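You operate a simulated robot arm through the tools that you are given. There is no shell and no other tool.

You are at the controls of a simulated robot arm. One attempt, no reset.

TASK
The lay is slack: raise the tension to 3, crank back to 5 metres and wind on to 10.
Fine: back to 5 or just under; an even lay.

The check looks at the end state, three seconds after you hand in, the way a careful person would. Anything else that was tipped, shoved, dropped, spilled or broken makes it a failure.

THE ROBOT
A 6-joint arm with a two-finger parallel gripper, fixed in place. Base frame: the origin is at the foot of the arm, x ahead of it, y to its left, z up. Lengths are in mm, angles in rad, forces in N, time in s.
With the tool pointing down near the work surface it reaches from about 340 to 760 mm from the base axis. Its first joint turns from -1.152 to 1.152 rad. Payload 2.45 kg.
The tool frame sits at the grasp point between the pads (the TCP): z along the fingers, y along the line on which they close. The tips reach 24 mm beyond it. Largest opening 68 mm; finger width 17, thickness 10; the body of the gripper, 40 by 70 mm, starts 41 mm behind the TCP.
Orientation is that of the tool frame in the base frame, as [roll, pitch, yaw] about the fixed x, y, z axes, in that order (R = Rz(yaw) Ry(pitch) Rx(roll)). With the fingers straight down and closing along the base's y, the tool's x points along the base's -x, its y along +y and its z along -z.

THE INTERFACE
- The arm moves only by the tool step_arm. Its argument "commands" is a list that holds one entry, the list of rows, each a list of 7 numbers: the turn, a rotation vector about the tool's x, y, z in units of 180 degrees (1.0 is 180 degrees), then the shift along the tool's x, y, z in units of 400 mm (1.0 is 400 mm), then the finger opening in mm, from 0 to 68. In form: [[[ax, ay, az, x, y, z, claw], ...]]. A call has 1 to 20 rows; each row is the pose to reach, as a shift and turn from the pose commanded when the call began, along the tool's axes at that moment. A call with a number of a shift or a turn outside -1 to 1 is refused whole. Each row takes 0.2 s and may step no farther than 50 mm and 0.15 rad from the row before; otherwise, or with a gripper value out of range, the whole call is refused. A pose out of reach is approached as far as the arm can. The call stops where the force on the tool passes 40 N (or 10 N more than at its start, if that is more) or the arm is blocked; 0.2 s more then pass. Each finger travels about 108 mm/s and halts on what it meets, pressing with about 24 N; the grip force reading is that of the motor and also rises with nothing between the fingers. The clock runs only during rows and for 0.2 s after the last one: add rows that repeat a pose to give the fingers time. It gives the time, the measured TCP pose, the force on the tool (base axes), the opening and the grip force at its end, in the units of the frame above (readings bear some noise), with the torque about the TCP (base axes, N m) and any sound that the robot's microphone picked up.
- Cameras (640 x 400 px; columns grow to the right, rows downward): "scene" is fixed at [166.8, 421, 1454.4]; the picture's right is [-0.67, -0.75, 0.00], its down [-0.48, 0.43, -0.77] and it looks along [0.57, -0.51, -0.64] (base axes); focal length 328 px, centre (320, 200). "wrist" rides on the gripper at [84, 11, -75] in the tool frame; the picture's right is [-0.13, 0.99, 0.00], its down [-0.60, -0.08, -0.79] and it looks along [-0.79, -0.10, 0.61] (tool axes); focal length 251 px, centre (320, 200). There is no depth. A picture from a camera that has moved, and an enlarged one, comes with that camera's place and axes in the base frame and with its lens. The place of the scene camera against the robot may be out by one fixed shift of up to 12 mm in any direction.
- camera(camera): a new picture of that camera. No time passes.
- inspect(camera, box): a new picture of the part [left, top, right, bottom] of that camera's present view, enlarged. No time passes.
- close_job(): hands the job in; it is judged then, once.

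Nothing tells you positions but the pictures and the camera data. Unless the task says otherwise, let go and move clear before handing in.

The tools are called after ">>>" as a command line: name --argument value ..., lists and objects as JSON in quotes. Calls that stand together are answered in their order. step_arm: Moves the arm, as the interface text tells. Its arguments: {"type":"object","properties":{"commands":{"type":"array"}},"required":["commands"]} The other tools are called the same way: camera (camera) takes a picture; inspect (camera, box) takes an enlarged picture of a part of a camera's view; close_job () hands the job in.

At the start:

```text
clock: 0.0
position: [419.8, -20.5, 1141.8]
ee_rot: [3.142, 0.0, 3.142]
contact_force: [-1.1, 0.5, -0.3]
wrist_torque: [0.04, -0.01, -0.03]
width: 68.0
finger_force: 0.0
```

scene: 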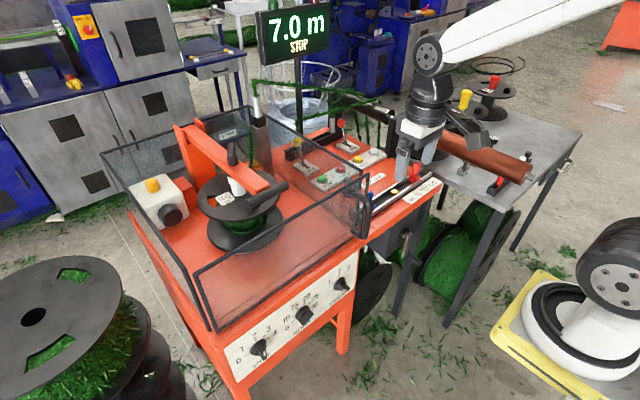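
wrist: 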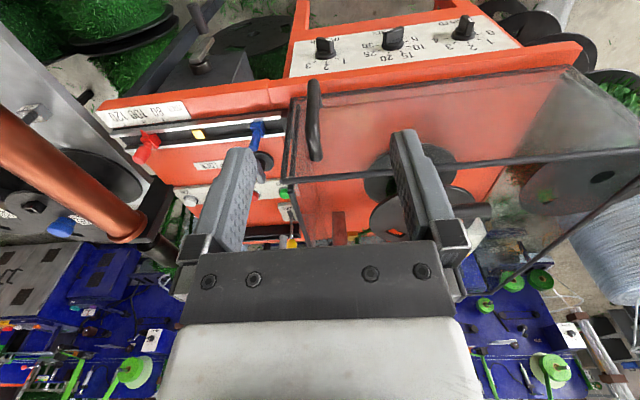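

I see an orange winding machine with a spool inside a transparent guard, a display reading 7.0 m STOP, and front-panel knobs. I'll look closer at every part before moving.

>>> inspect --camera "scene" --box '[200, 240, 380, 380]'

>>> inspect --camera "scene" --box '[270, 90, 450, 220]'

>>> inspect --camera "scene" --box '[100, 90, 300, 260]'

>>> inspect --camera "scene" --box '[230, 0, 350, 100]'

>>> inspect --camera "wrist" --box '[90, 70, 330, 260]'

>>> inspect --camera "wrist" --box '[280, 0, 560, 120]'

```text
2.86 times, centred on (290, 310) of scene
camera zoom: at [166.8, 421.0, 1454.4], right [-0.67, -0.75, 0.0], down [-0.48, 0.43, -0.77], along [0.57, -0.51, -0.64], focal length 936 px, centre (406, -114)
```

zoom: 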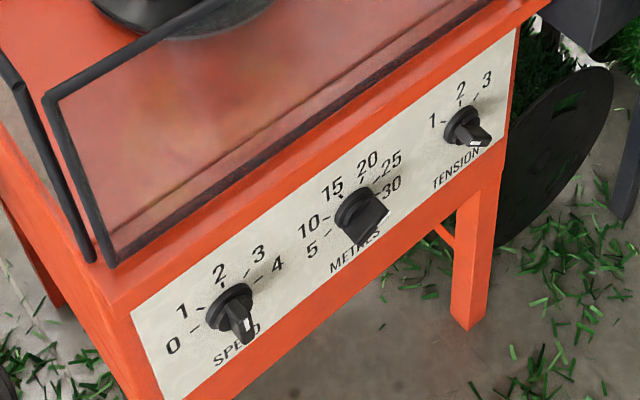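

```text
3.08 times, centred on (360, 155) of scene
camera zoom: at [166.8, 421.0, 1454.4], right [-0.67, -0.75, 0.0], down [-0.48, 0.43, -0.77], along [0.57, -0.51, -0.64], focal length 1008 px, centre (197, 338)
```

zoom: 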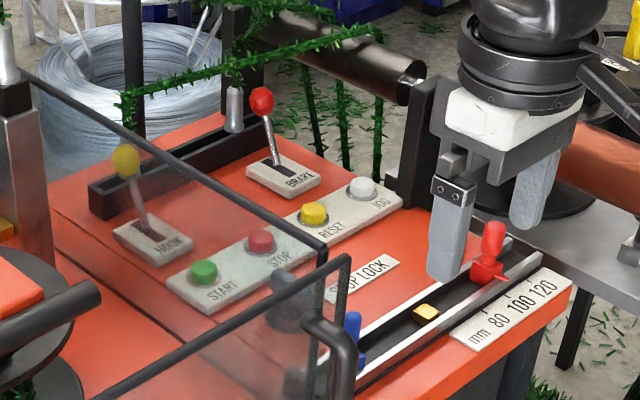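

```text
2.35 times, centred on (200, 175) of scene
camera zoom: at [166.8, 421.0, 1454.4], right [-0.67, -0.75, 0.0], down [-0.48, 0.43, -0.77], along [0.57, -0.51, -0.64], focal length 771 px, centre (602, 259)
```

zoom: 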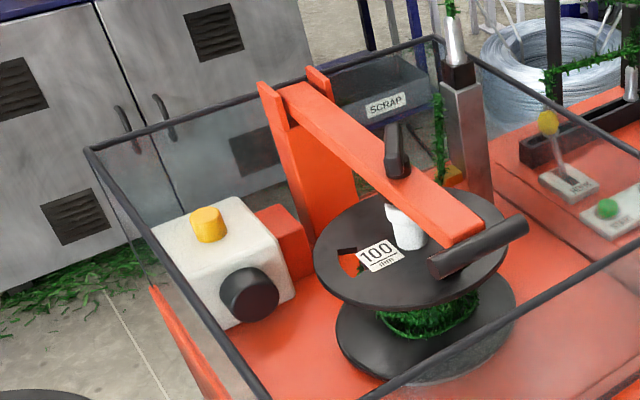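

```text
4.00 times, centred on (290, 50) of scene
camera zoom: at [166.8, 421.0, 1454.4], right [-0.67, -0.75, 0.0], down [-0.48, 0.43, -0.77], along [0.57, -0.51, -0.64], focal length 1310 px, centre (440, 800)
```

zoom: 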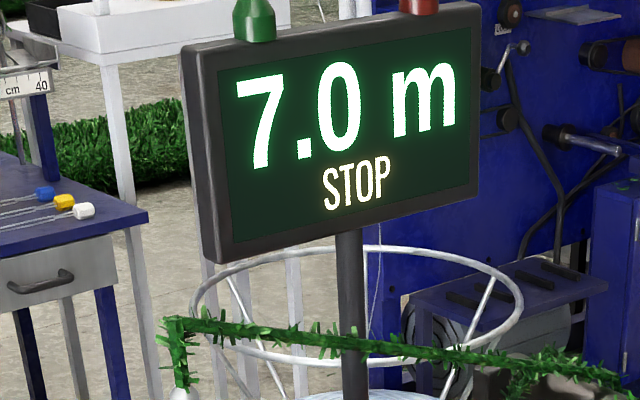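

```text
2.11 times, centred on (210, 165) of wrist
camera zoom: at [336.7, -11.1, 1217.2], right [0.13, 0.99, 0.0], down [0.6, -0.08, 0.79], along [0.79, -0.1, -0.61], focal length 529 px, centre (552, 274)
```

zoom: 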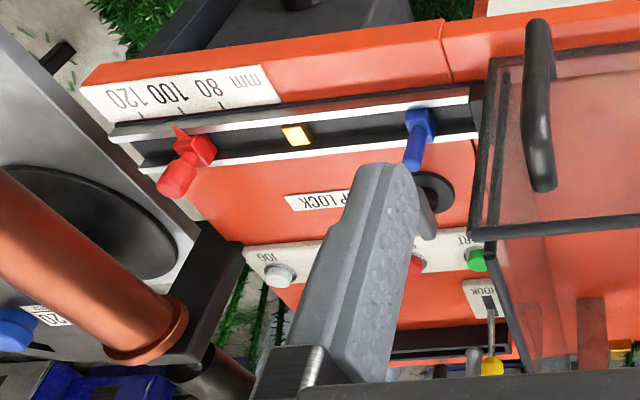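

```text
2.29 times, centred on (420, 60) of wrist
camera zoom: at [336.7, -11.1, 1217.2], right [0.13, 0.99, 0.0], down [0.6, -0.08, 0.79], along [0.79, -0.1, -0.61], focal length 575 px, centre (91, 520)
```

zoom: 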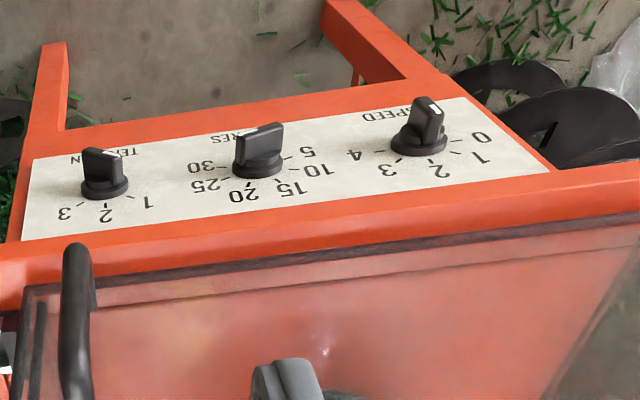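

The machine's top sits near z≈870, with levers HOOK and BRAKE, START/STOP/RESET/JOG buttons, a STOP LOCK, a traverse-stop rail (80/100/120 mm), and SPEED/METRES/TENSION knobs on the front panel. I'm zooming in further to read the settings.

>>> inspect --camera "scene" --box '[325, 260, 360, 300]'

>>> inspect --camera "scene" --box '[280, 285, 330, 330]'

>>> inspect --camera "scene" --box '[240, 315, 290, 370]'

>>> inspect --camera "scene" --box '[350, 150, 450, 220]'

>>> inspect --camera "scene" --box '[270, 110, 400, 200]'

>>> inspect --camera "scene" --box '[170, 110, 300, 260]'

>>> inspect --camera "wrist" --box '[280, 60, 520, 280]'

>>> inspect --camera "wrist" --box '[90, 90, 300, 170]'

>>> inspect --camera "wrist" --box '[280, 10, 380, 80]'

>>> inspect --camera "wrist" --box '[370, 10, 500, 80]'

```text
10.00 times, centred on (342, 280) of scene
camera zoom: at [166.8, 421.0, 1454.4], right [-0.67, -0.75, 0.0], down [-0.48, 0.43, -0.77], along [0.57, -0.51, -0.64], focal length 3276 px, centre (95, -600)
```

zoom: 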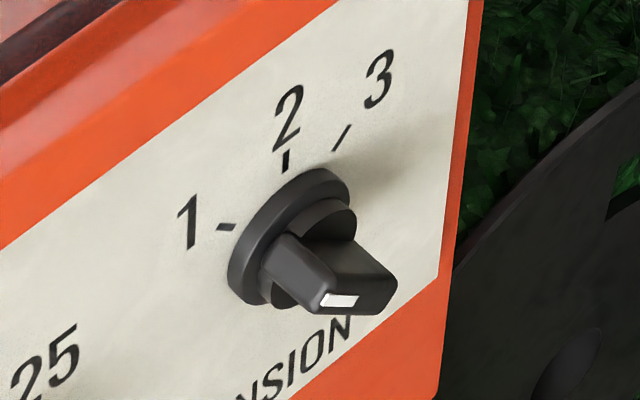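

```text
8.89 times, centred on (305, 308) of scene
camera zoom: at [166.8, 421.0, 1454.4], right [-0.67, -0.75, 0.0], down [-0.48, 0.43, -0.77], along [0.57, -0.51, -0.64], focal length 2912 px, centre (453, -756)
```

zoom: 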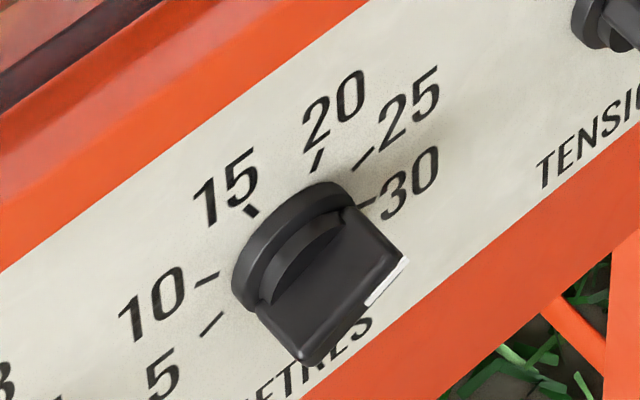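

```text
7.27 times, centred on (265, 342) of scene
camera zoom: at [166.8, 421.0, 1454.4], right [-0.67, -0.75, 0.0], down [-0.48, 0.43, -0.77], along [0.57, -0.51, -0.64], focal length 2383 px, centre (720, -836)
```

zoom: 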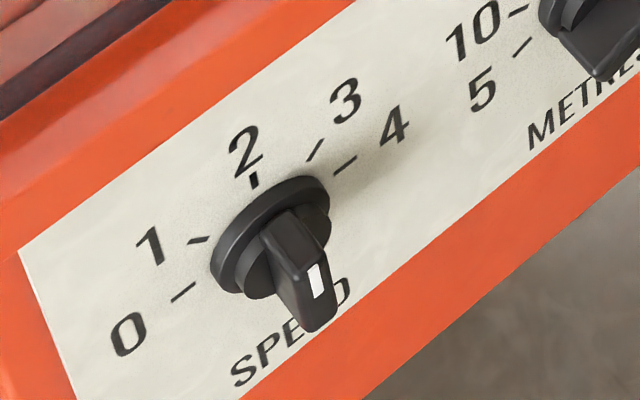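

```text
5.71 times, centred on (400, 185) of scene
camera zoom: at [166.8, 421.0, 1454.4], right [-0.67, -0.75, 0.0], down [-0.48, 0.43, -0.77], along [0.57, -0.51, -0.64], focal length 1872 px, centre (-137, 286)
```

zoom: 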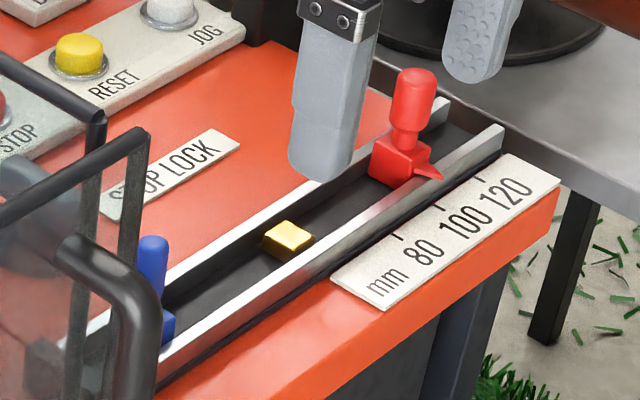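

```text
4.44 times, centred on (335, 155) of scene
camera zoom: at [166.8, 421.0, 1454.4], right [-0.67, -0.75, 0.0], down [-0.48, 0.43, -0.77], along [0.57, -0.51, -0.64], focal length 1456 px, centre (253, 400)
```

zoom: 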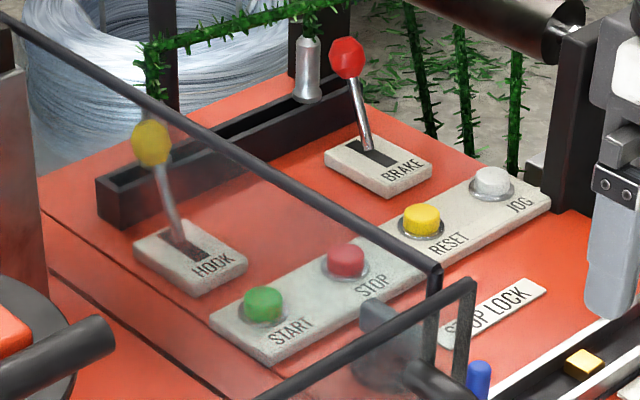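

```text
2.67 times, centred on (235, 185) of scene
camera zoom: at [166.8, 421.0, 1454.4], right [-0.67, -0.75, 0.0], down [-0.48, 0.43, -0.77], along [0.57, -0.51, -0.64], focal length 874 px, centre (547, 240)
```

zoom: 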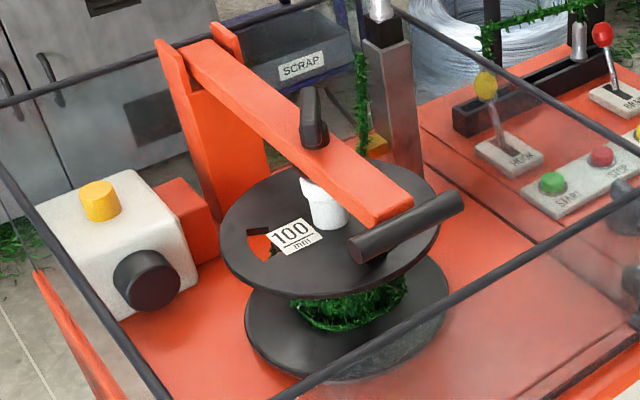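

```text
1.82 times, centred on (400, 170) of wrist
camera zoom: at [336.7, -11.1, 1217.2], right [0.13, 0.99, 0.0], down [0.6, -0.08, 0.79], along [0.79, -0.1, -0.61], focal length 457 px, centre (174, 254)
```

zoom: 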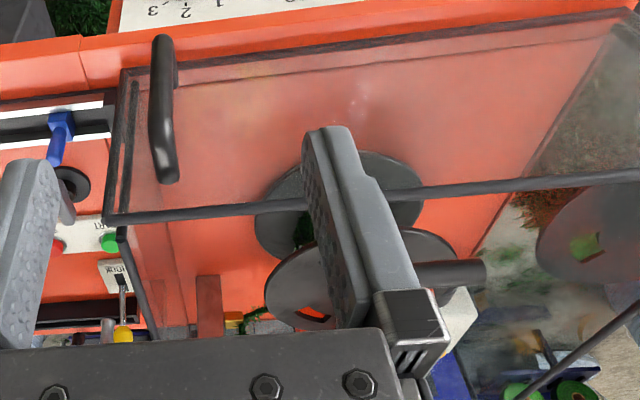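

```text
3.05 times, centred on (195, 130) of wrist
camera zoom: at [336.7, -11.1, 1217.2], right [0.13, 0.99, 0.0], down [0.6, -0.08, 0.79], along [0.79, -0.1, -0.61], focal length 766 px, centre (701, 413)
```

zoom: 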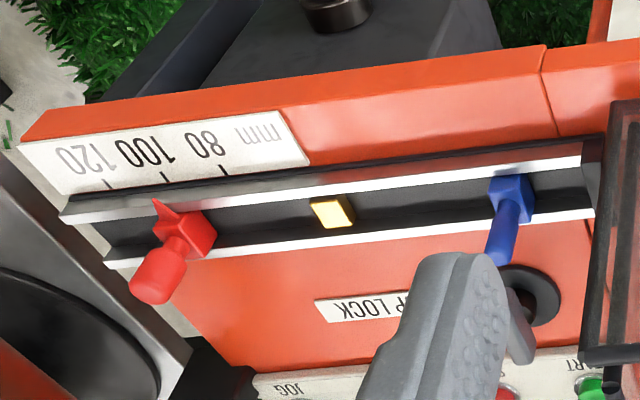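

```text
5.71 times, centred on (330, 45) of wrist
camera zoom: at [336.7, -11.1, 1217.2], right [0.13, 0.99, 0.0], down [0.6, -0.08, 0.79], along [0.79, -0.1, -0.61], focal length 1437 px, centre (263, 1086)
```

zoom: 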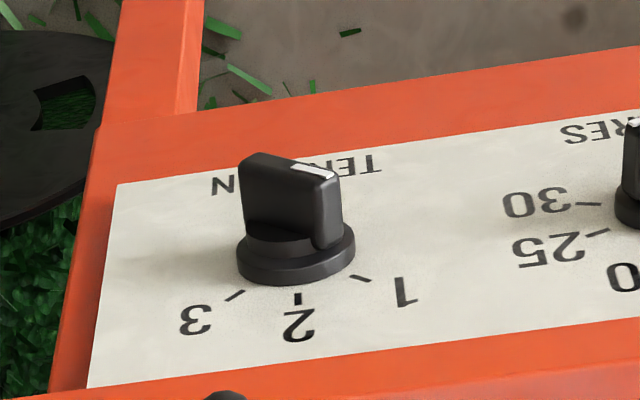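

```text
4.92 times, centred on (435, 45) of wrist
camera zoom: at [336.7, -11.1, 1217.2], right [0.13, 0.99, 0.0], down [0.6, -0.08, 0.79], along [0.79, -0.1, -0.61], focal length 1238 px, centre (-246, 963)
```

zoom: 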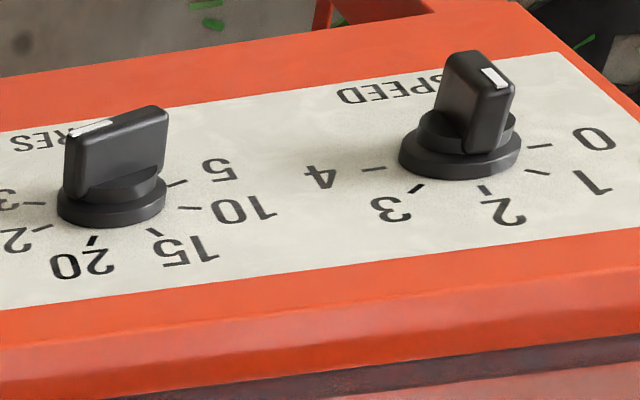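

Tension looks to be at 1, METRES at around 25/30, and the red traverse stop is on the 80–120 scale with a "100 mm" spool. Next I'm looking for the crank and checking the right-hand side.

>>> inspect --camera "wrist" --box '[130, 0, 290, 110]'

>>> inspect --camera "scene" --box '[340, 180, 470, 330]'

>>> inspect --camera "scene" --box '[420, 50, 600, 220]'

>>> inspect --camera "wrist" --box '[0, 80, 200, 300]'

>>> inspect --camera "scene" --box '[220, 60, 420, 180]'

>>> inspect --camera "scene" --box '[300, 150, 400, 250]'

```text
3.64 times, centred on (210, 55) of wrist
camera zoom: at [336.7, -11.1, 1217.2], right [0.13, 0.99, 0.0], down [0.6, -0.08, 0.79], along [0.79, -0.1, -0.61], focal length 914 px, centre (720, 727)
```

zoom: 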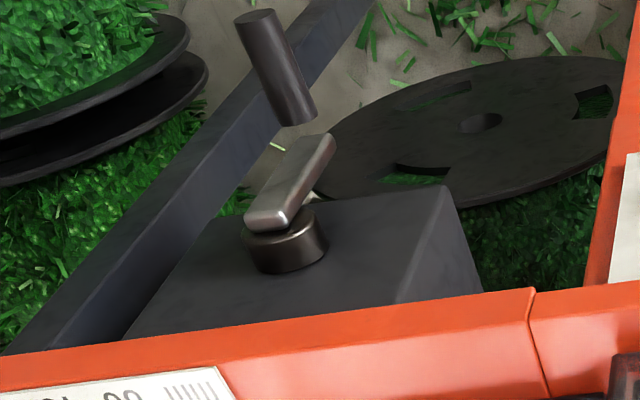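

```text
2.67 times, centred on (405, 255) of scene
camera zoom: at [166.8, 421.0, 1454.4], right [-0.67, -0.75, 0.0], down [-0.48, 0.43, -0.77], along [0.57, -0.51, -0.64], focal length 874 px, centre (93, 53)
```

zoom: 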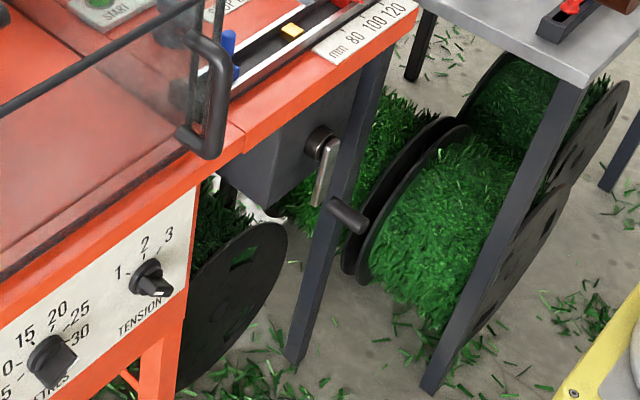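

```text
2.35 times, centred on (510, 135) of scene
camera zoom: at [166.8, 421.0, 1454.4], right [-0.67, -0.75, 0.0], down [-0.48, 0.43, -0.77], along [0.57, -0.51, -0.64], focal length 771 px, centre (-127, 353)
```

zoom: 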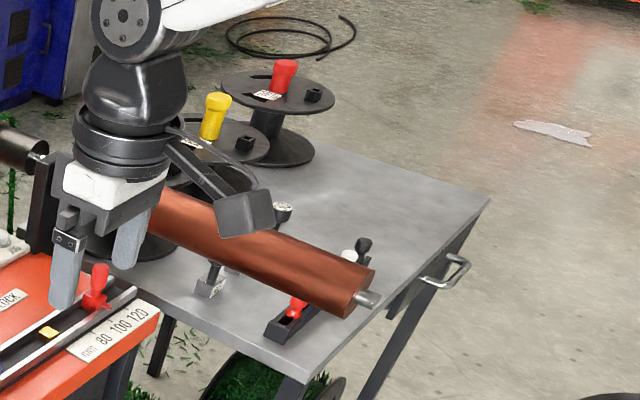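

```text
1.82 times, centred on (100, 190) of wrist
camera zoom: at [336.7, -11.1, 1217.2], right [0.13, 0.99, 0.0], down [0.6, -0.08, 0.79], along [0.79, -0.1, -0.61], focal length 457 px, centre (720, 218)
```

zoom: 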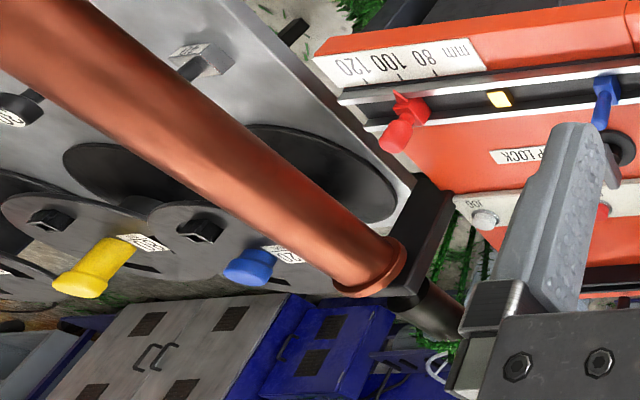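

```text
3.20 times, centred on (320, 120) of scene
camera zoom: at [166.8, 421.0, 1454.4], right [-0.67, -0.75, 0.0], down [-0.48, 0.43, -0.77], along [0.57, -0.51, -0.64], focal length 1048 px, centre (320, 456)
```

zoom: 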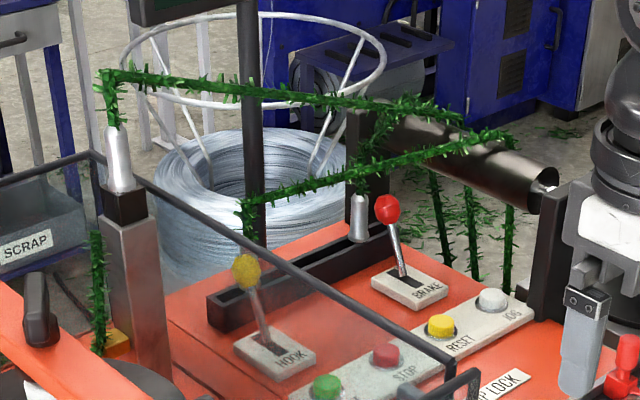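

```text
4.00 times, centred on (350, 200) of scene
camera zoom: at [166.8, 421.0, 1454.4], right [-0.67, -0.75, 0.0], down [-0.48, 0.43, -0.77], along [0.57, -0.51, -0.64], focal length 1310 px, centre (200, 200)
```

zoom: 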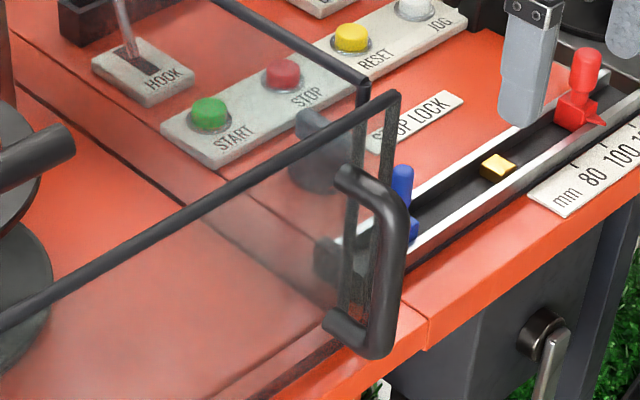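

I've located the crank: it hangs on the dark box under the front edge, facing the robot. I'll lower the arm in front of the panel, in free air, to get better wrist views.

>>> step_arm --commands '[[[0, 0, 0, 0.03, 0, 0.12, 68], [0, 0, 0, 0.06, 0, 0.24, 68], [0, 0, 0, 0.09, 0, 0.36, 68], [0, 0, 0, 0.1, 0, 0.48, 68], [0, 0, 0, 0.1, 0, 0.5, 68]]]'

>>> camera --camera "wrist"

>>> camera --camera "scene"

```text
clock: 1.2
position: [381.5, -22.8, 941.0]
ee_rot: [-3.141, -0.001, 3.139]
contact_force: [-0.4, 0.2, 0.9]
wrist_torque: [0.0, 0.01, -0.01]
width: 67.9
finger_force: 0.1
```

```text
taken
camera wrist: at [297.0, -12.0, 1016.8], right [0.13, 0.99, 0.0], down [0.6, -0.08, 0.79], along [0.79, -0.1, -0.61], focal length 251 px, centre (320, 200)
```

wrist: 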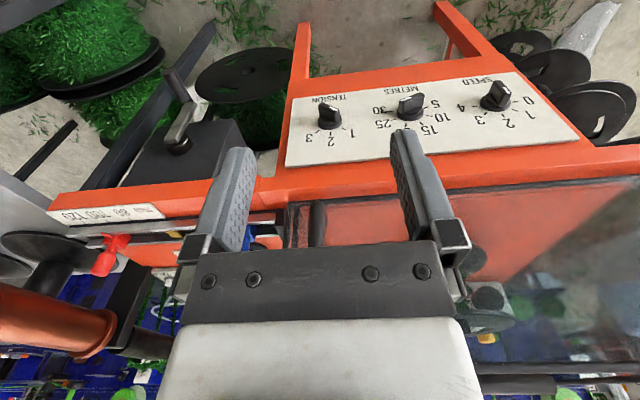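

```text
taken
```

scene: 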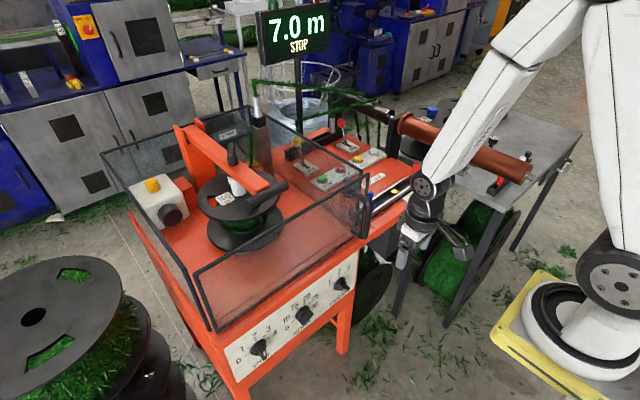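

The panel is now well in view; I estimate the TENSION knob near (590, −28, 605). I'll enlarge this view to read the knobs and the guard door.

>>> inspect --camera "wrist" --box '[280, 60, 440, 170]'

>>> inspect --camera "wrist" --box '[420, 60, 580, 170]'

>>> inspect --camera "wrist" --box '[40, 50, 260, 280]'

>>> inspect --camera "wrist" --box '[240, 170, 400, 260]'

>>> inspect --camera "scene" --box '[330, 150, 430, 280]'

```text
3.64 times, centred on (360, 115) of wrist
camera zoom: at [297.0, -12.0, 1016.8], right [0.13, 0.99, 0.0], down [0.6, -0.08, 0.79], along [0.79, -0.1, -0.61], focal length 914 px, centre (174, 509)
```

zoom: 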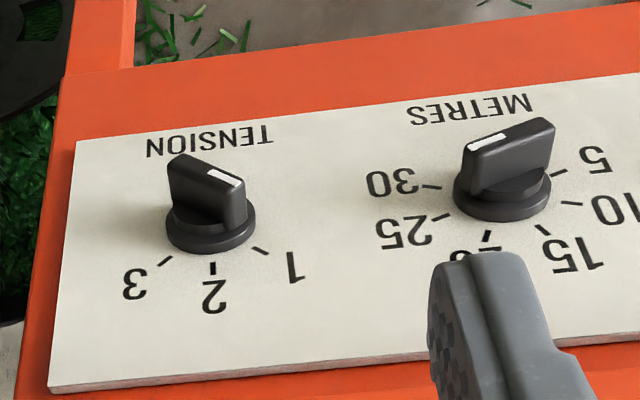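

```text
3.64 times, centred on (500, 115) of wrist
camera zoom: at [297.0, -12.0, 1016.8], right [0.13, 0.99, 0.0], down [0.6, -0.08, 0.79], along [0.79, -0.1, -0.61], focal length 914 px, centre (-334, 509)
```

zoom: 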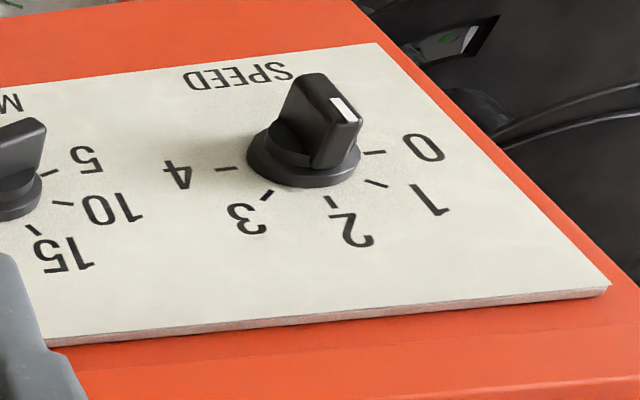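

```text
1.74 times, centred on (150, 165) of wrist
camera zoom: at [297.0, -12.0, 1016.8], right [0.13, 0.99, 0.0], down [0.6, -0.08, 0.79], along [0.79, -0.1, -0.61], focal length 437 px, centre (616, 261)
```

zoom: 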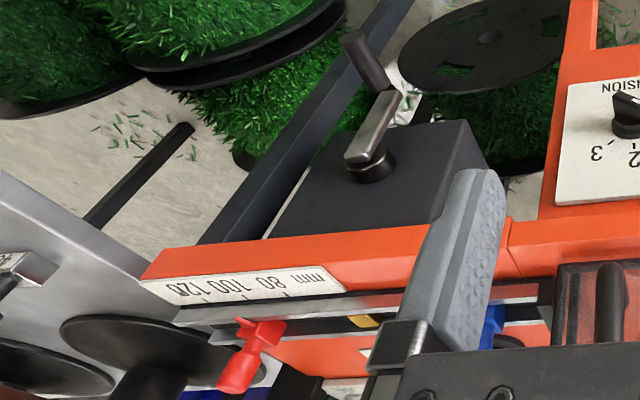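

```text
4.00 times, centred on (320, 215) of wrist
camera zoom: at [297.0, -12.0, 1016.8], right [0.13, 0.99, 0.0], down [0.6, -0.08, 0.79], along [0.79, -0.1, -0.61], focal length 1006 px, centre (320, 140)
```

zoom: 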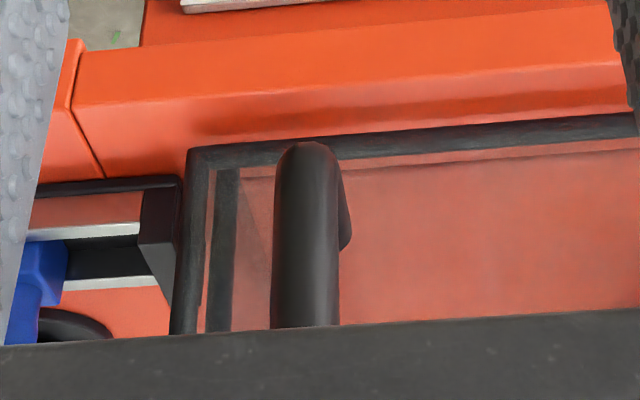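

```text
3.08 times, centred on (380, 215) of scene
camera zoom: at [166.8, 421.0, 1454.4], right [-0.67, -0.75, 0.0], down [-0.48, 0.43, -0.77], along [0.57, -0.51, -0.64], focal length 1008 px, centre (135, 154)
```

zoom: 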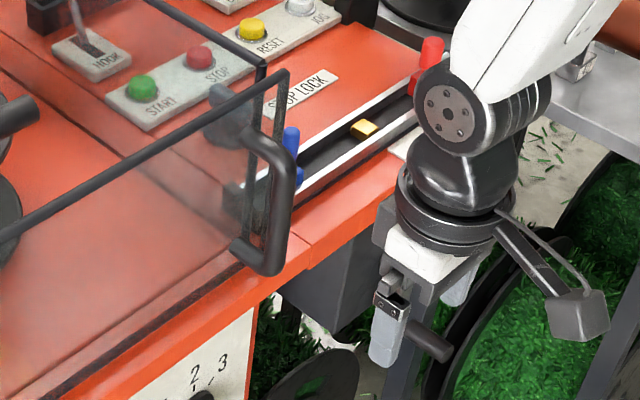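

Readings so far are TENSION at 1 and METRES at 25, with SPEED unclear. I'm moving the wrist camera closer to the panel, still about 100 mm or more clear of it, for an accurate look.

>>> step_arm --commands '[[[0, 0, 0, -0.023, 0.0425, 0.095, 68], [0, 0, 0, -0.046, 0.085, 0.19, 68], [0, 0, 0, -0.069, 0.1275, 0.285, 68], [0, 0, 0, -0.092, 0.17, 0.38, 68], [0, 0, 0, -0.115, 0.2125, 0.475, 68], [0, 0, 0, -0.1375, 0.255, 0.57, 68], [0, 0, 0, -0.1375, 0.255, 0.57, 68]]]'

>>> camera --camera "wrist"

>>> camera --camera "scene"

>>> inspect --camera "wrist" --box '[350, 80, 590, 230]'

>>> inspect --camera "wrist" --box '[100, 80, 340, 230]'

```text
clock: 2.8
position: [436.8, 80.9, 714.6]
ee_rot: [-3.141, 0.001, -3.141]
contact_force: [0.4, -0.6, -0.4]
wrist_torque: [0.03, -0.02, 0.0]
width: 68.1
finger_force: 0.0
```

```text
taken
camera wrist: at [352.8, 90.9, 789.1], right [0.13, 0.99, 0.0], down [0.6, -0.08, 0.79], along [0.79, -0.1, -0.61], focal length 251 px, centre (320, 200)
```

wrist: 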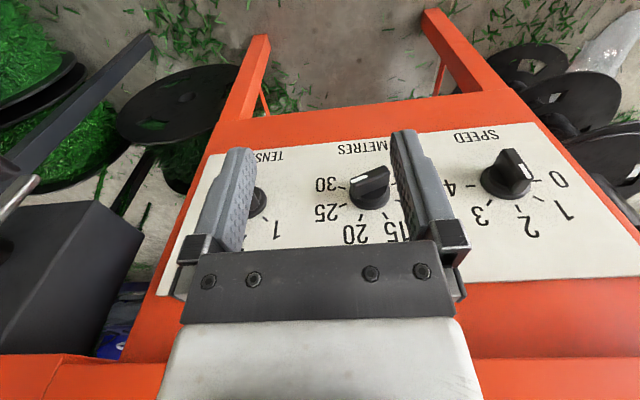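

```text
taken
```

scene: 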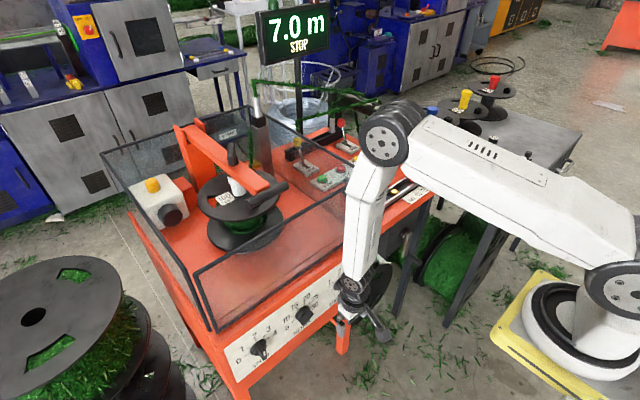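

```text
2.67 times, centred on (470, 155) of wrist
camera zoom: at [352.8, 90.9, 789.1], right [0.13, 0.99, 0.0], down [0.6, -0.08, 0.79], along [0.79, -0.1, -0.61], focal length 670 px, centre (-80, 320)
```

zoom: 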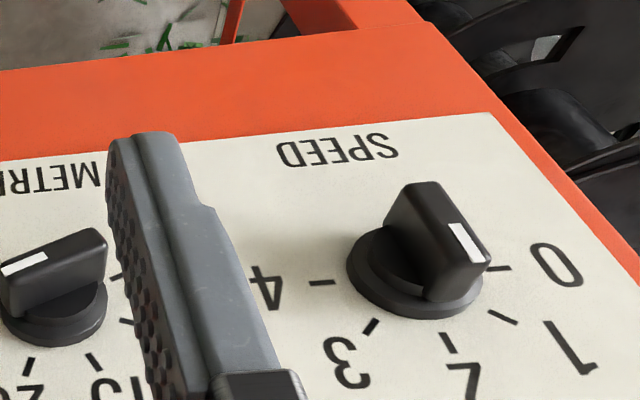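

```text
2.67 times, centred on (220, 155) of wrist
camera zoom: at [352.8, 90.9, 789.1], right [0.13, 0.99, 0.0], down [0.6, -0.08, 0.79], along [0.79, -0.1, -0.61], focal length 670 px, centre (587, 320)
```

zoom: 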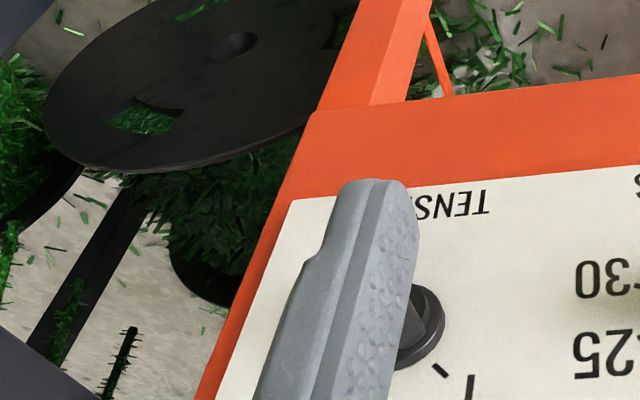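

The panel is vertical, facing the robot, with TENSION at about (592, −28, 604) and METRES and SPEED at y≈122 and 265. SPEED is at 2, so next I turn the tool horizontal and move in front of the TENSION knob, staying clear of it.

>>> step_arm --commands '[[[0, -0.0455, 0, 0.01, -0.024, 0.0, 68], [0, -0.091, 0, 0.01, -0.048, 0.02, 68], [0, -0.1365, 0, 0.01, -0.072, 0.04, 68], [0, -0.182, 0, 0.0, -0.096, 0.07, 68], [0, -0.2275, 0, -0.01, -0.12, 0.1, 68], [0, -0.273, 0, -0.02, -0.144, 0.13, 68], [0, -0.3185, 0, -0.03, -0.168, 0.16, 68], [0, -0.364, 0, -0.04, -0.192, 0.19, 68], [0, -0.4095, 0, -0.05, -0.216, 0.22, 68], [0, -0.455, 0, -0.06, -0.24, 0.25, 68], [0, -0.5, 0, -0.08, -0.2625, 0.2775, 68], [0, -0.5, 0, -0.08, -0.2725, 0.2775, 68]]]'

>>> camera --camera "wrist"

>>> camera --camera "scene"

```text
clock: 5.4
position: [467.6, -27.5, 603.4]
ee_rot: [-0.216, 1.567, -0.217]
contact_force: [0.4, -0.6, -0.1]
wrist_torque: [0.03, -0.01, 0.02]
width: 68.3
finger_force: 0.0
```

```text
taken
camera wrist: at [392.6, -17.7, 518.7], right [0.0, 0.99, 0.13], down [-0.79, -0.08, 0.6], along [0.61, -0.1, 0.79], focal length 251 px, centre (320, 200)
```

wrist: 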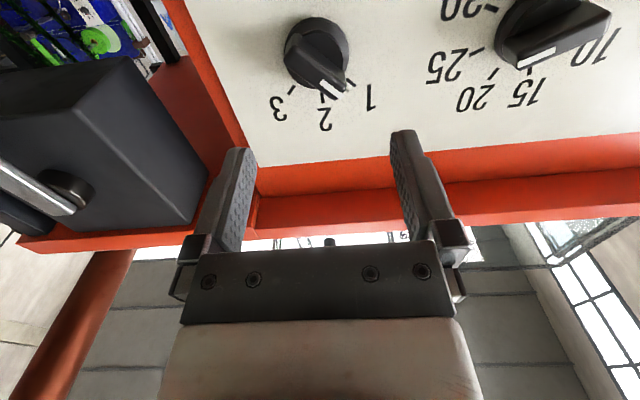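

```text
taken
```

scene: 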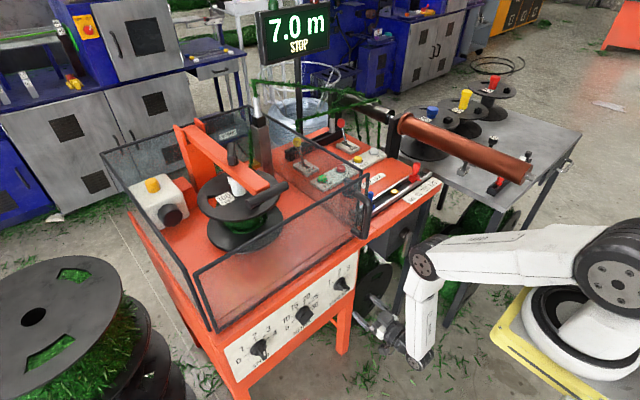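

The tool is now horizontal and level with the TENSION knob. I'll enlarge the view to check the alignment before approaching.

>>> inspect --camera "wrist" --box '[240, 0, 400, 140]'

>>> inspect --camera "wrist" --box '[410, 0, 640, 140]'

>>> inspect --camera "wrist" --box '[0, 60, 240, 260]'

>>> inspect --camera "scene" --box '[340, 150, 450, 240]'

>>> inspect --camera "scene" --box '[320, 220, 460, 380]'

```text
2.86 times, centred on (320, 70) of wrist
camera zoom: at [392.6, -17.7, 518.7], right [0.0, 0.99, 0.13], down [-0.79, -0.08, 0.6], along [0.61, -0.1, 0.79], focal length 718 px, centre (320, 571)
```

zoom: 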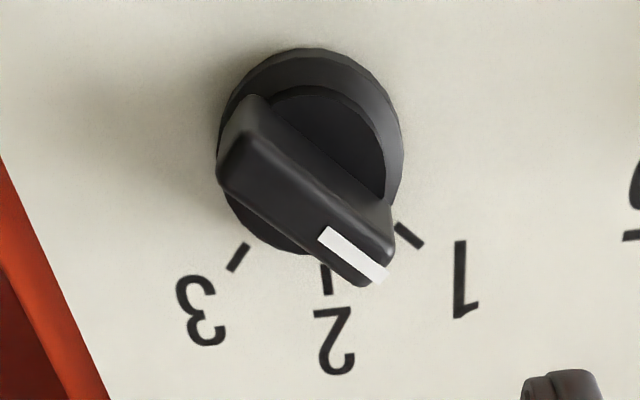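

```text
2.78 times, centred on (525, 70) of wrist
camera zoom: at [392.6, -17.7, 518.7], right [0.0, 0.99, 0.13], down [-0.79, -0.08, 0.6], along [0.61, -0.1, 0.79], focal length 700 px, centre (-250, 562)
```

zoom: 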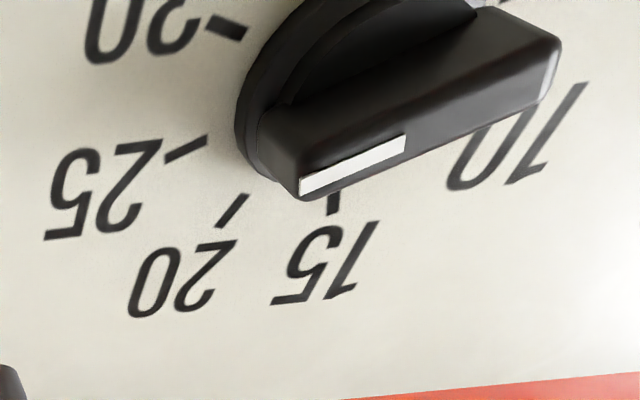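

```text
2.00 times, centred on (120, 160) of wrist
camera zoom: at [392.6, -17.7, 518.7], right [0.0, 0.99, 0.13], down [-0.79, -0.08, 0.6], along [0.61, -0.1, 0.79], focal length 503 px, centre (720, 280)
```

zoom: 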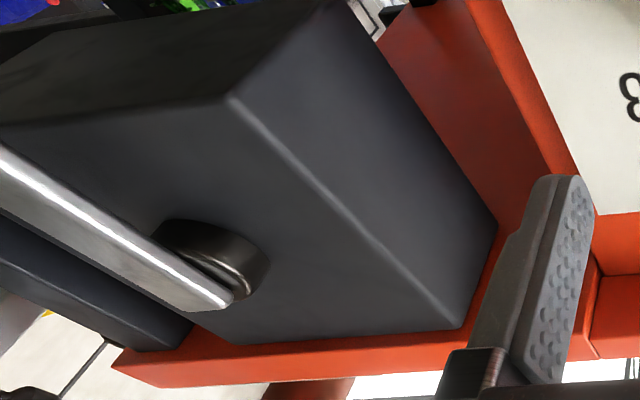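

```text
4.44 times, centred on (395, 195) of scene
camera zoom: at [166.8, 421.0, 1454.4], right [-0.67, -0.75, 0.0], down [-0.48, 0.43, -0.77], along [0.57, -0.51, -0.64], focal length 1456 px, centre (-13, 222)
```

zoom: 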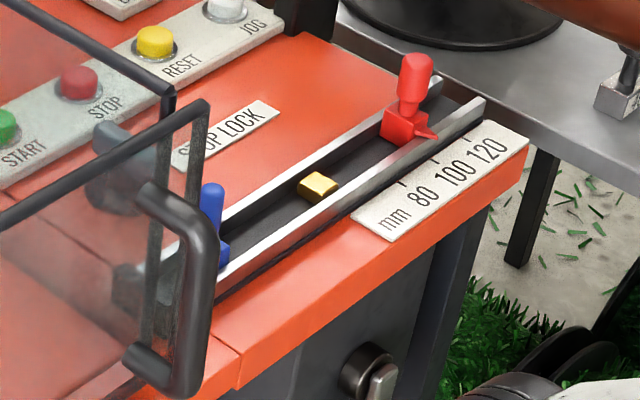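

```text
2.50 times, centred on (390, 300) of scene
camera zoom: at [166.8, 421.0, 1454.4], right [-0.67, -0.75, 0.0], down [-0.48, 0.43, -0.77], along [0.57, -0.51, -0.64], focal length 819 px, centre (145, -50)
```

zoom: 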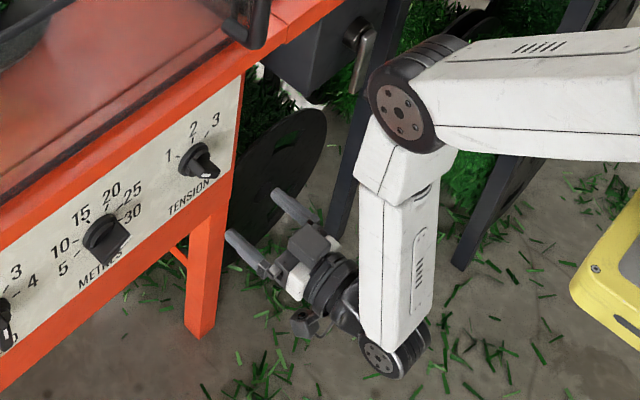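

The knob geometry is now clear. Ticks are 45° apart, the TENSION centre is at y≈−30, z≈601, the knob face is at x≈557, and its bar points at 1 (−45°). I'll turn the gripper to straddle the bar and stop short to check.

>>> step_arm --commands '[[[0, 0, -0.0417, 0.006, -0.0065, 0.015, 68], [0, 0, -0.0834, 0.006, -0.0065, 0.03, 68], [0, 0, -0.125, 0.006, -0.0065, 0.045, 68], [0, 0, -0.1667, 0.006, -0.0065, 0.06, 68], [0, 0, -0.2084, 0.006, -0.0065, 0.07, 68], [0, 0, -0.25, 0.006, -0.0065, 0.081, 68], [0, 0, -0.25, 0.006, -0.0065, 0.081, 68]]]'

>>> camera --camera "wrist"

>>> inspect --camera "scene" --box '[300, 230, 440, 380]'

```text
clock: 7.0
position: [500.3, -30.0, 600.5]
ee_rot: [-1.571, 0.785, -1.57]
contact_force: [0.2, -0.8, -0.4]
wrist_torque: [-0.01, 0.02, -0.03]
width: 68.3
finger_force: 0.0
```

```text
taken
camera wrist: at [425.2, -83.9, 533.2], right [0.0, 0.79, -0.61], down [-0.79, 0.37, 0.48], along [0.61, 0.48, 0.63], focal length 251 px, centre (320, 200)
```

wrist: 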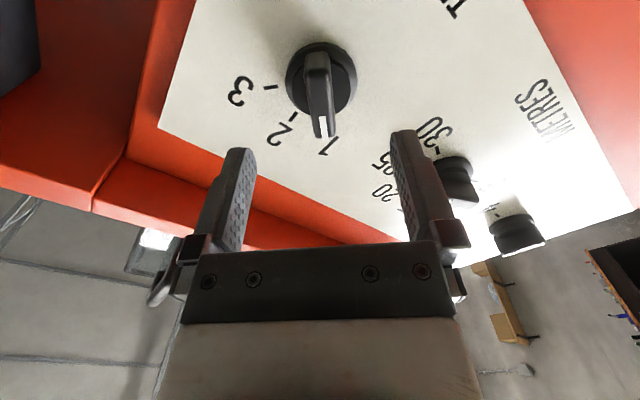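

```text
2.67 times, centred on (370, 305) of scene
camera zoom: at [166.8, 421.0, 1454.4], right [-0.67, -0.75, 0.0], down [-0.48, 0.43, -0.77], along [0.57, -0.51, -0.64], focal length 874 px, centre (187, -80)
```

zoom: 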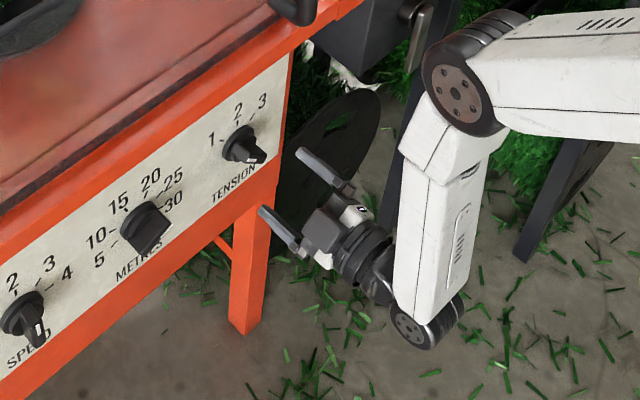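

The bar is aligned vertically between the fingers. One enlarged look to confirm centring before I move in.

>>> inspect --camera "wrist" --box '[260, 30, 380, 150]'

```text
3.33 times, centred on (320, 90) of wrist
camera zoom: at [425.2, -83.9, 533.2], right [0.0, 0.79, -0.61], down [-0.79, 0.37, 0.48], along [0.61, 0.48, 0.63], focal length 838 px, centre (320, 567)
```

zoom: 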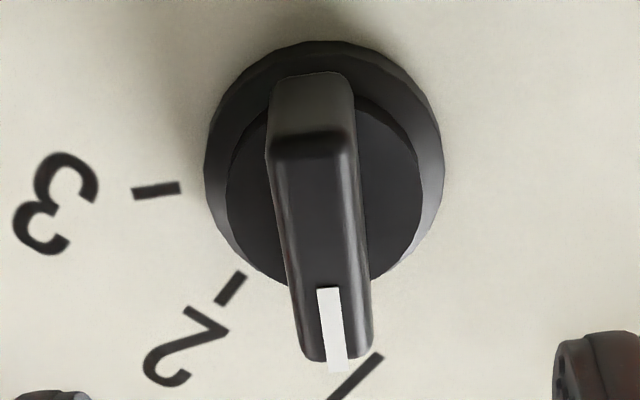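

Alignment is good, so I'll move in to straddle the bar and close on it.

>>> step_arm --commands '[[[0, 0, 0, 0, 0, 0.04, 68], [0, 0, 0, 0, 0, 0.08, 68], [0, 0, 0, 0, 0, 0.1175, 68], [0, 0, 0, 0, 0, 0.1175, 40], [0, 0, 0, 0, 0, 0.1175, 8], [0, 0, 0, 0, 0, 0.1175, 8], [0, 0, 0, 0, 0, 0.1175, 8]]]'

>>> camera --camera "wrist"

```text
clock: 8.6
position: [547.1, -31.2, 601.2]
ee_rot: [-1.574, 0.785, -1.571]
contact_force: [9.2, 8.1, -10.6]
wrist_torque: [0.01, 0.23, -0.06]
width: 14.9
finger_force: 34.0
```

```text
taken
camera wrist: at [471.9, -82.9, 533.4], right [0.0, 0.79, -0.61], down [-0.79, 0.37, 0.48], along [0.61, 0.48, 0.63], focal length 251 px, centre (320, 200)
```

wrist: 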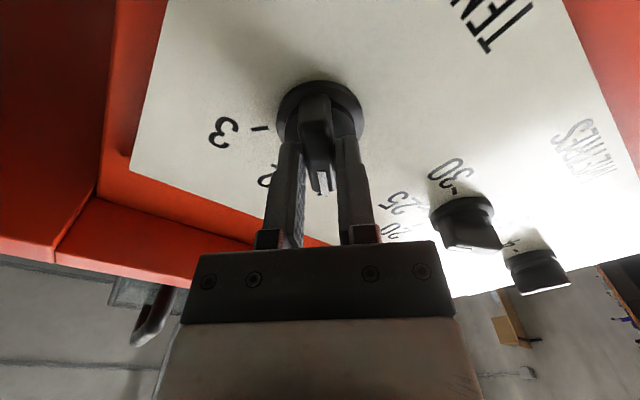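

The bar is gripped at 14.9 mm with a small side load. I'll relieve it by about 1 mm, then turn 90° to tick 3.

>>> step_arm --commands '[[[0, 0, 0, 0, 0.0025, 0, 8], [0, 0, 0, 0, 0.0025, 0, 8]]]'

```text
clock: 9.2
position: [546.6, -30.2, 600.4]
ee_rot: [-1.57, 0.785, -1.571]
contact_force: [3.9, 5.8, -1.1]
wrist_torque: [0.02, 0.56, -0.39]
width: 15.0
finger_force: 34.2
```

The side load dropped, so I'm turning clockwise by 90°.

>>> step_arm --commands '[[[0, 0, 0.0417, 0, 0, 0, 8], [0, 0, 0.0833, 0, 0, 0, 8], [0, 0, 0.125, 0, 0, 0, 8], [0, 0, 0.1667, 0, 0, 0, 8], [0, 0, 0.2083, 0, 0, 0, 8], [0, 0, 0.25, 0, 0, 0, 8], [0, 0, 0.2917, 0, 0, 0, 8], [0, 0, 0.3333, 0, 0, 0, 8], [0, 0, 0.375, 0, 0, 0, 8], [0, 0, 0.4167, 0, 0, 0, 8], [0, 0, 0.4583, 0, 0, 0, 8], [0, 0, 0.5, 0, 0, 0, 8], [0, 0, 0.5, 0, 0, 0, 8]]]'

>>> camera --camera "wrist"

```text
clock: 12.0
position: [548.4, -28.9, 601.0]
ee_rot: [1.57, 0.784, 1.571]
contact_force: [-7.7, 9.2, 8.5]
wrist_torque: [-0.09, -0.79, -0.53]
width: 14.9
finger_force: 34.1
```

```text
taken
camera wrist: at [471.9, 36.6, 548.7], right [0.0, 0.61, 0.79], down [-0.79, -0.48, 0.37], along [0.61, -0.63, 0.48], focal length 251 px, centre (320, 200)
```

wrist: 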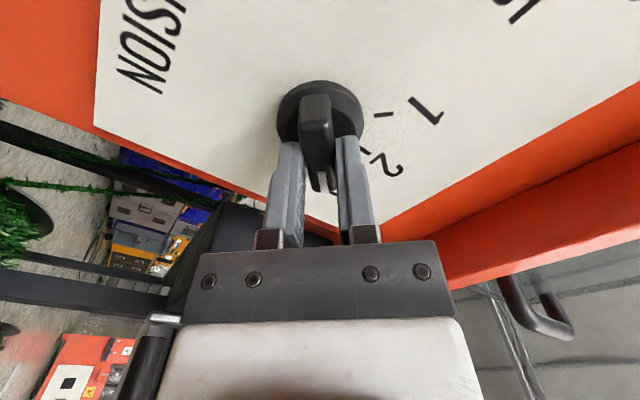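

The knob has turned. I'll release, back straight out, and check the pointer.

>>> step_arm --commands '[[[0, 0, 0, 0, 0, 0, 40], [0, 0, 0, 0, 0, 0, 60], [0, 0, 0, 0, 0, -0.05, 60], [0, 0, 0, 0, 0, -0.12, 60], [0, 0, 0, 0, 0, -0.12, 60]]]'

>>> inspect --camera "wrist" --box '[220, 30, 420, 160]'

>>> inspect --camera "scene" --box '[280, 240, 380, 340]'

>>> camera --camera "scene"

```text
clock: 13.2
position: [498.7, -30.6, 600.4]
ee_rot: [1.571, 0.787, 1.571]
contact_force: [0.0, 0.5, 0.4]
wrist_torque: [-0.02, 0.04, -0.02]
width: 59.9
finger_force: 0.1
```

```text
3.08 times, centred on (320, 95) of wrist
camera zoom: at [424.0, 36.2, 548.2], right [0.0, 0.61, 0.79], down [-0.79, -0.48, 0.37], along [0.61, -0.63, 0.48], focal length 774 px, centre (320, 523)
```

zoom: 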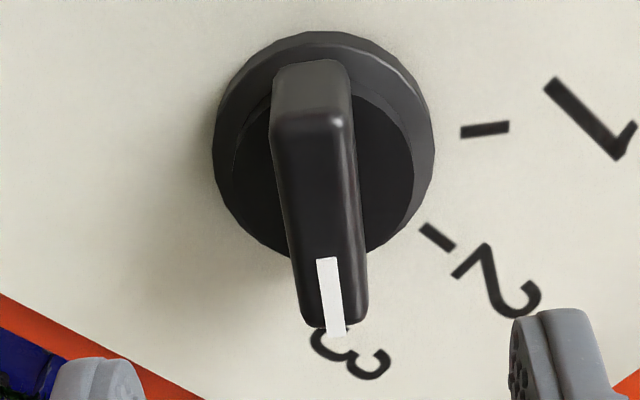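

```text
4.00 times, centred on (330, 290) of scene
camera zoom: at [166.8, 421.0, 1454.4], right [-0.67, -0.75, 0.0], down [-0.48, 0.43, -0.77], along [0.57, -0.51, -0.64], focal length 1310 px, centre (280, -160)
```

zoom: 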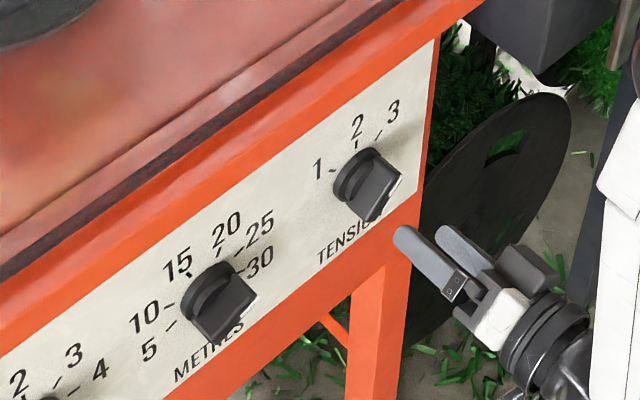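

```text
taken
```

scene: 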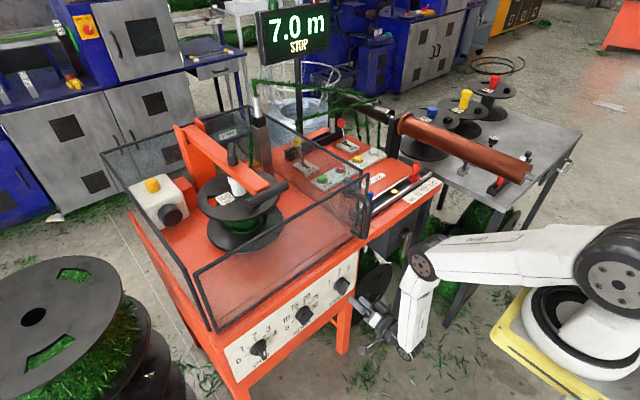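

TENSION now points at 3. Next I slide over to METRES, with the gripper turned to match its bar at 25.

>>> step_arm --commands '[[[0, 0, 0.031, 0.066, 0.0667, 0, 60], [0, 0, 0.0625, 0.132, 0.1335, 0, 60], [0, 0, 0.094, 0.198, 0.2, 0, 68], [0, 0, 0.125, 0.264, 0.267, 0, 68], [0, 0, 0.125, 0.264, 0.267, 0, 68]]]'

>>> camera --camera "wrist"

>>> inspect --camera "wrist" --box '[220, 30, 420, 160]'

```text
clock: 14.4
position: [499.2, 120.7, 600.5]
ee_rot: [1.571, 0.391, 1.571]
contact_force: [-0.1, 0.1, 0.0]
wrist_torque: [0.0, 0.0, -0.02]
width: 68.1
finger_force: 0.0
```

```text
taken
camera wrist: at [424.0, 202.0, 579.2], right [0.0, 0.26, 0.97], down [-0.79, -0.59, 0.16], along [0.61, -0.77, 0.2], focal length 251 px, centre (320, 200)
```

wrist: 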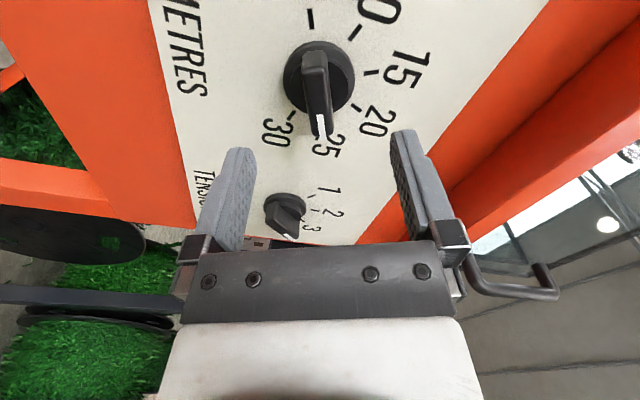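

```text
3.08 times, centred on (320, 95) of wrist
camera zoom: at [424.0, 202.0, 579.2], right [0.0, 0.26, 0.97], down [-0.79, -0.59, 0.16], along [0.61, -0.77, 0.2], focal length 774 px, centre (320, 523)
```

zoom: 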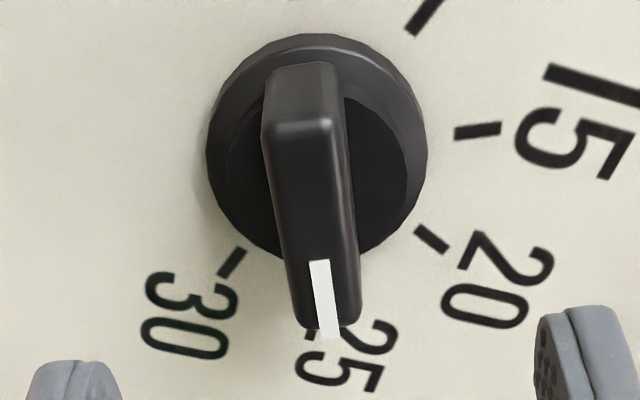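

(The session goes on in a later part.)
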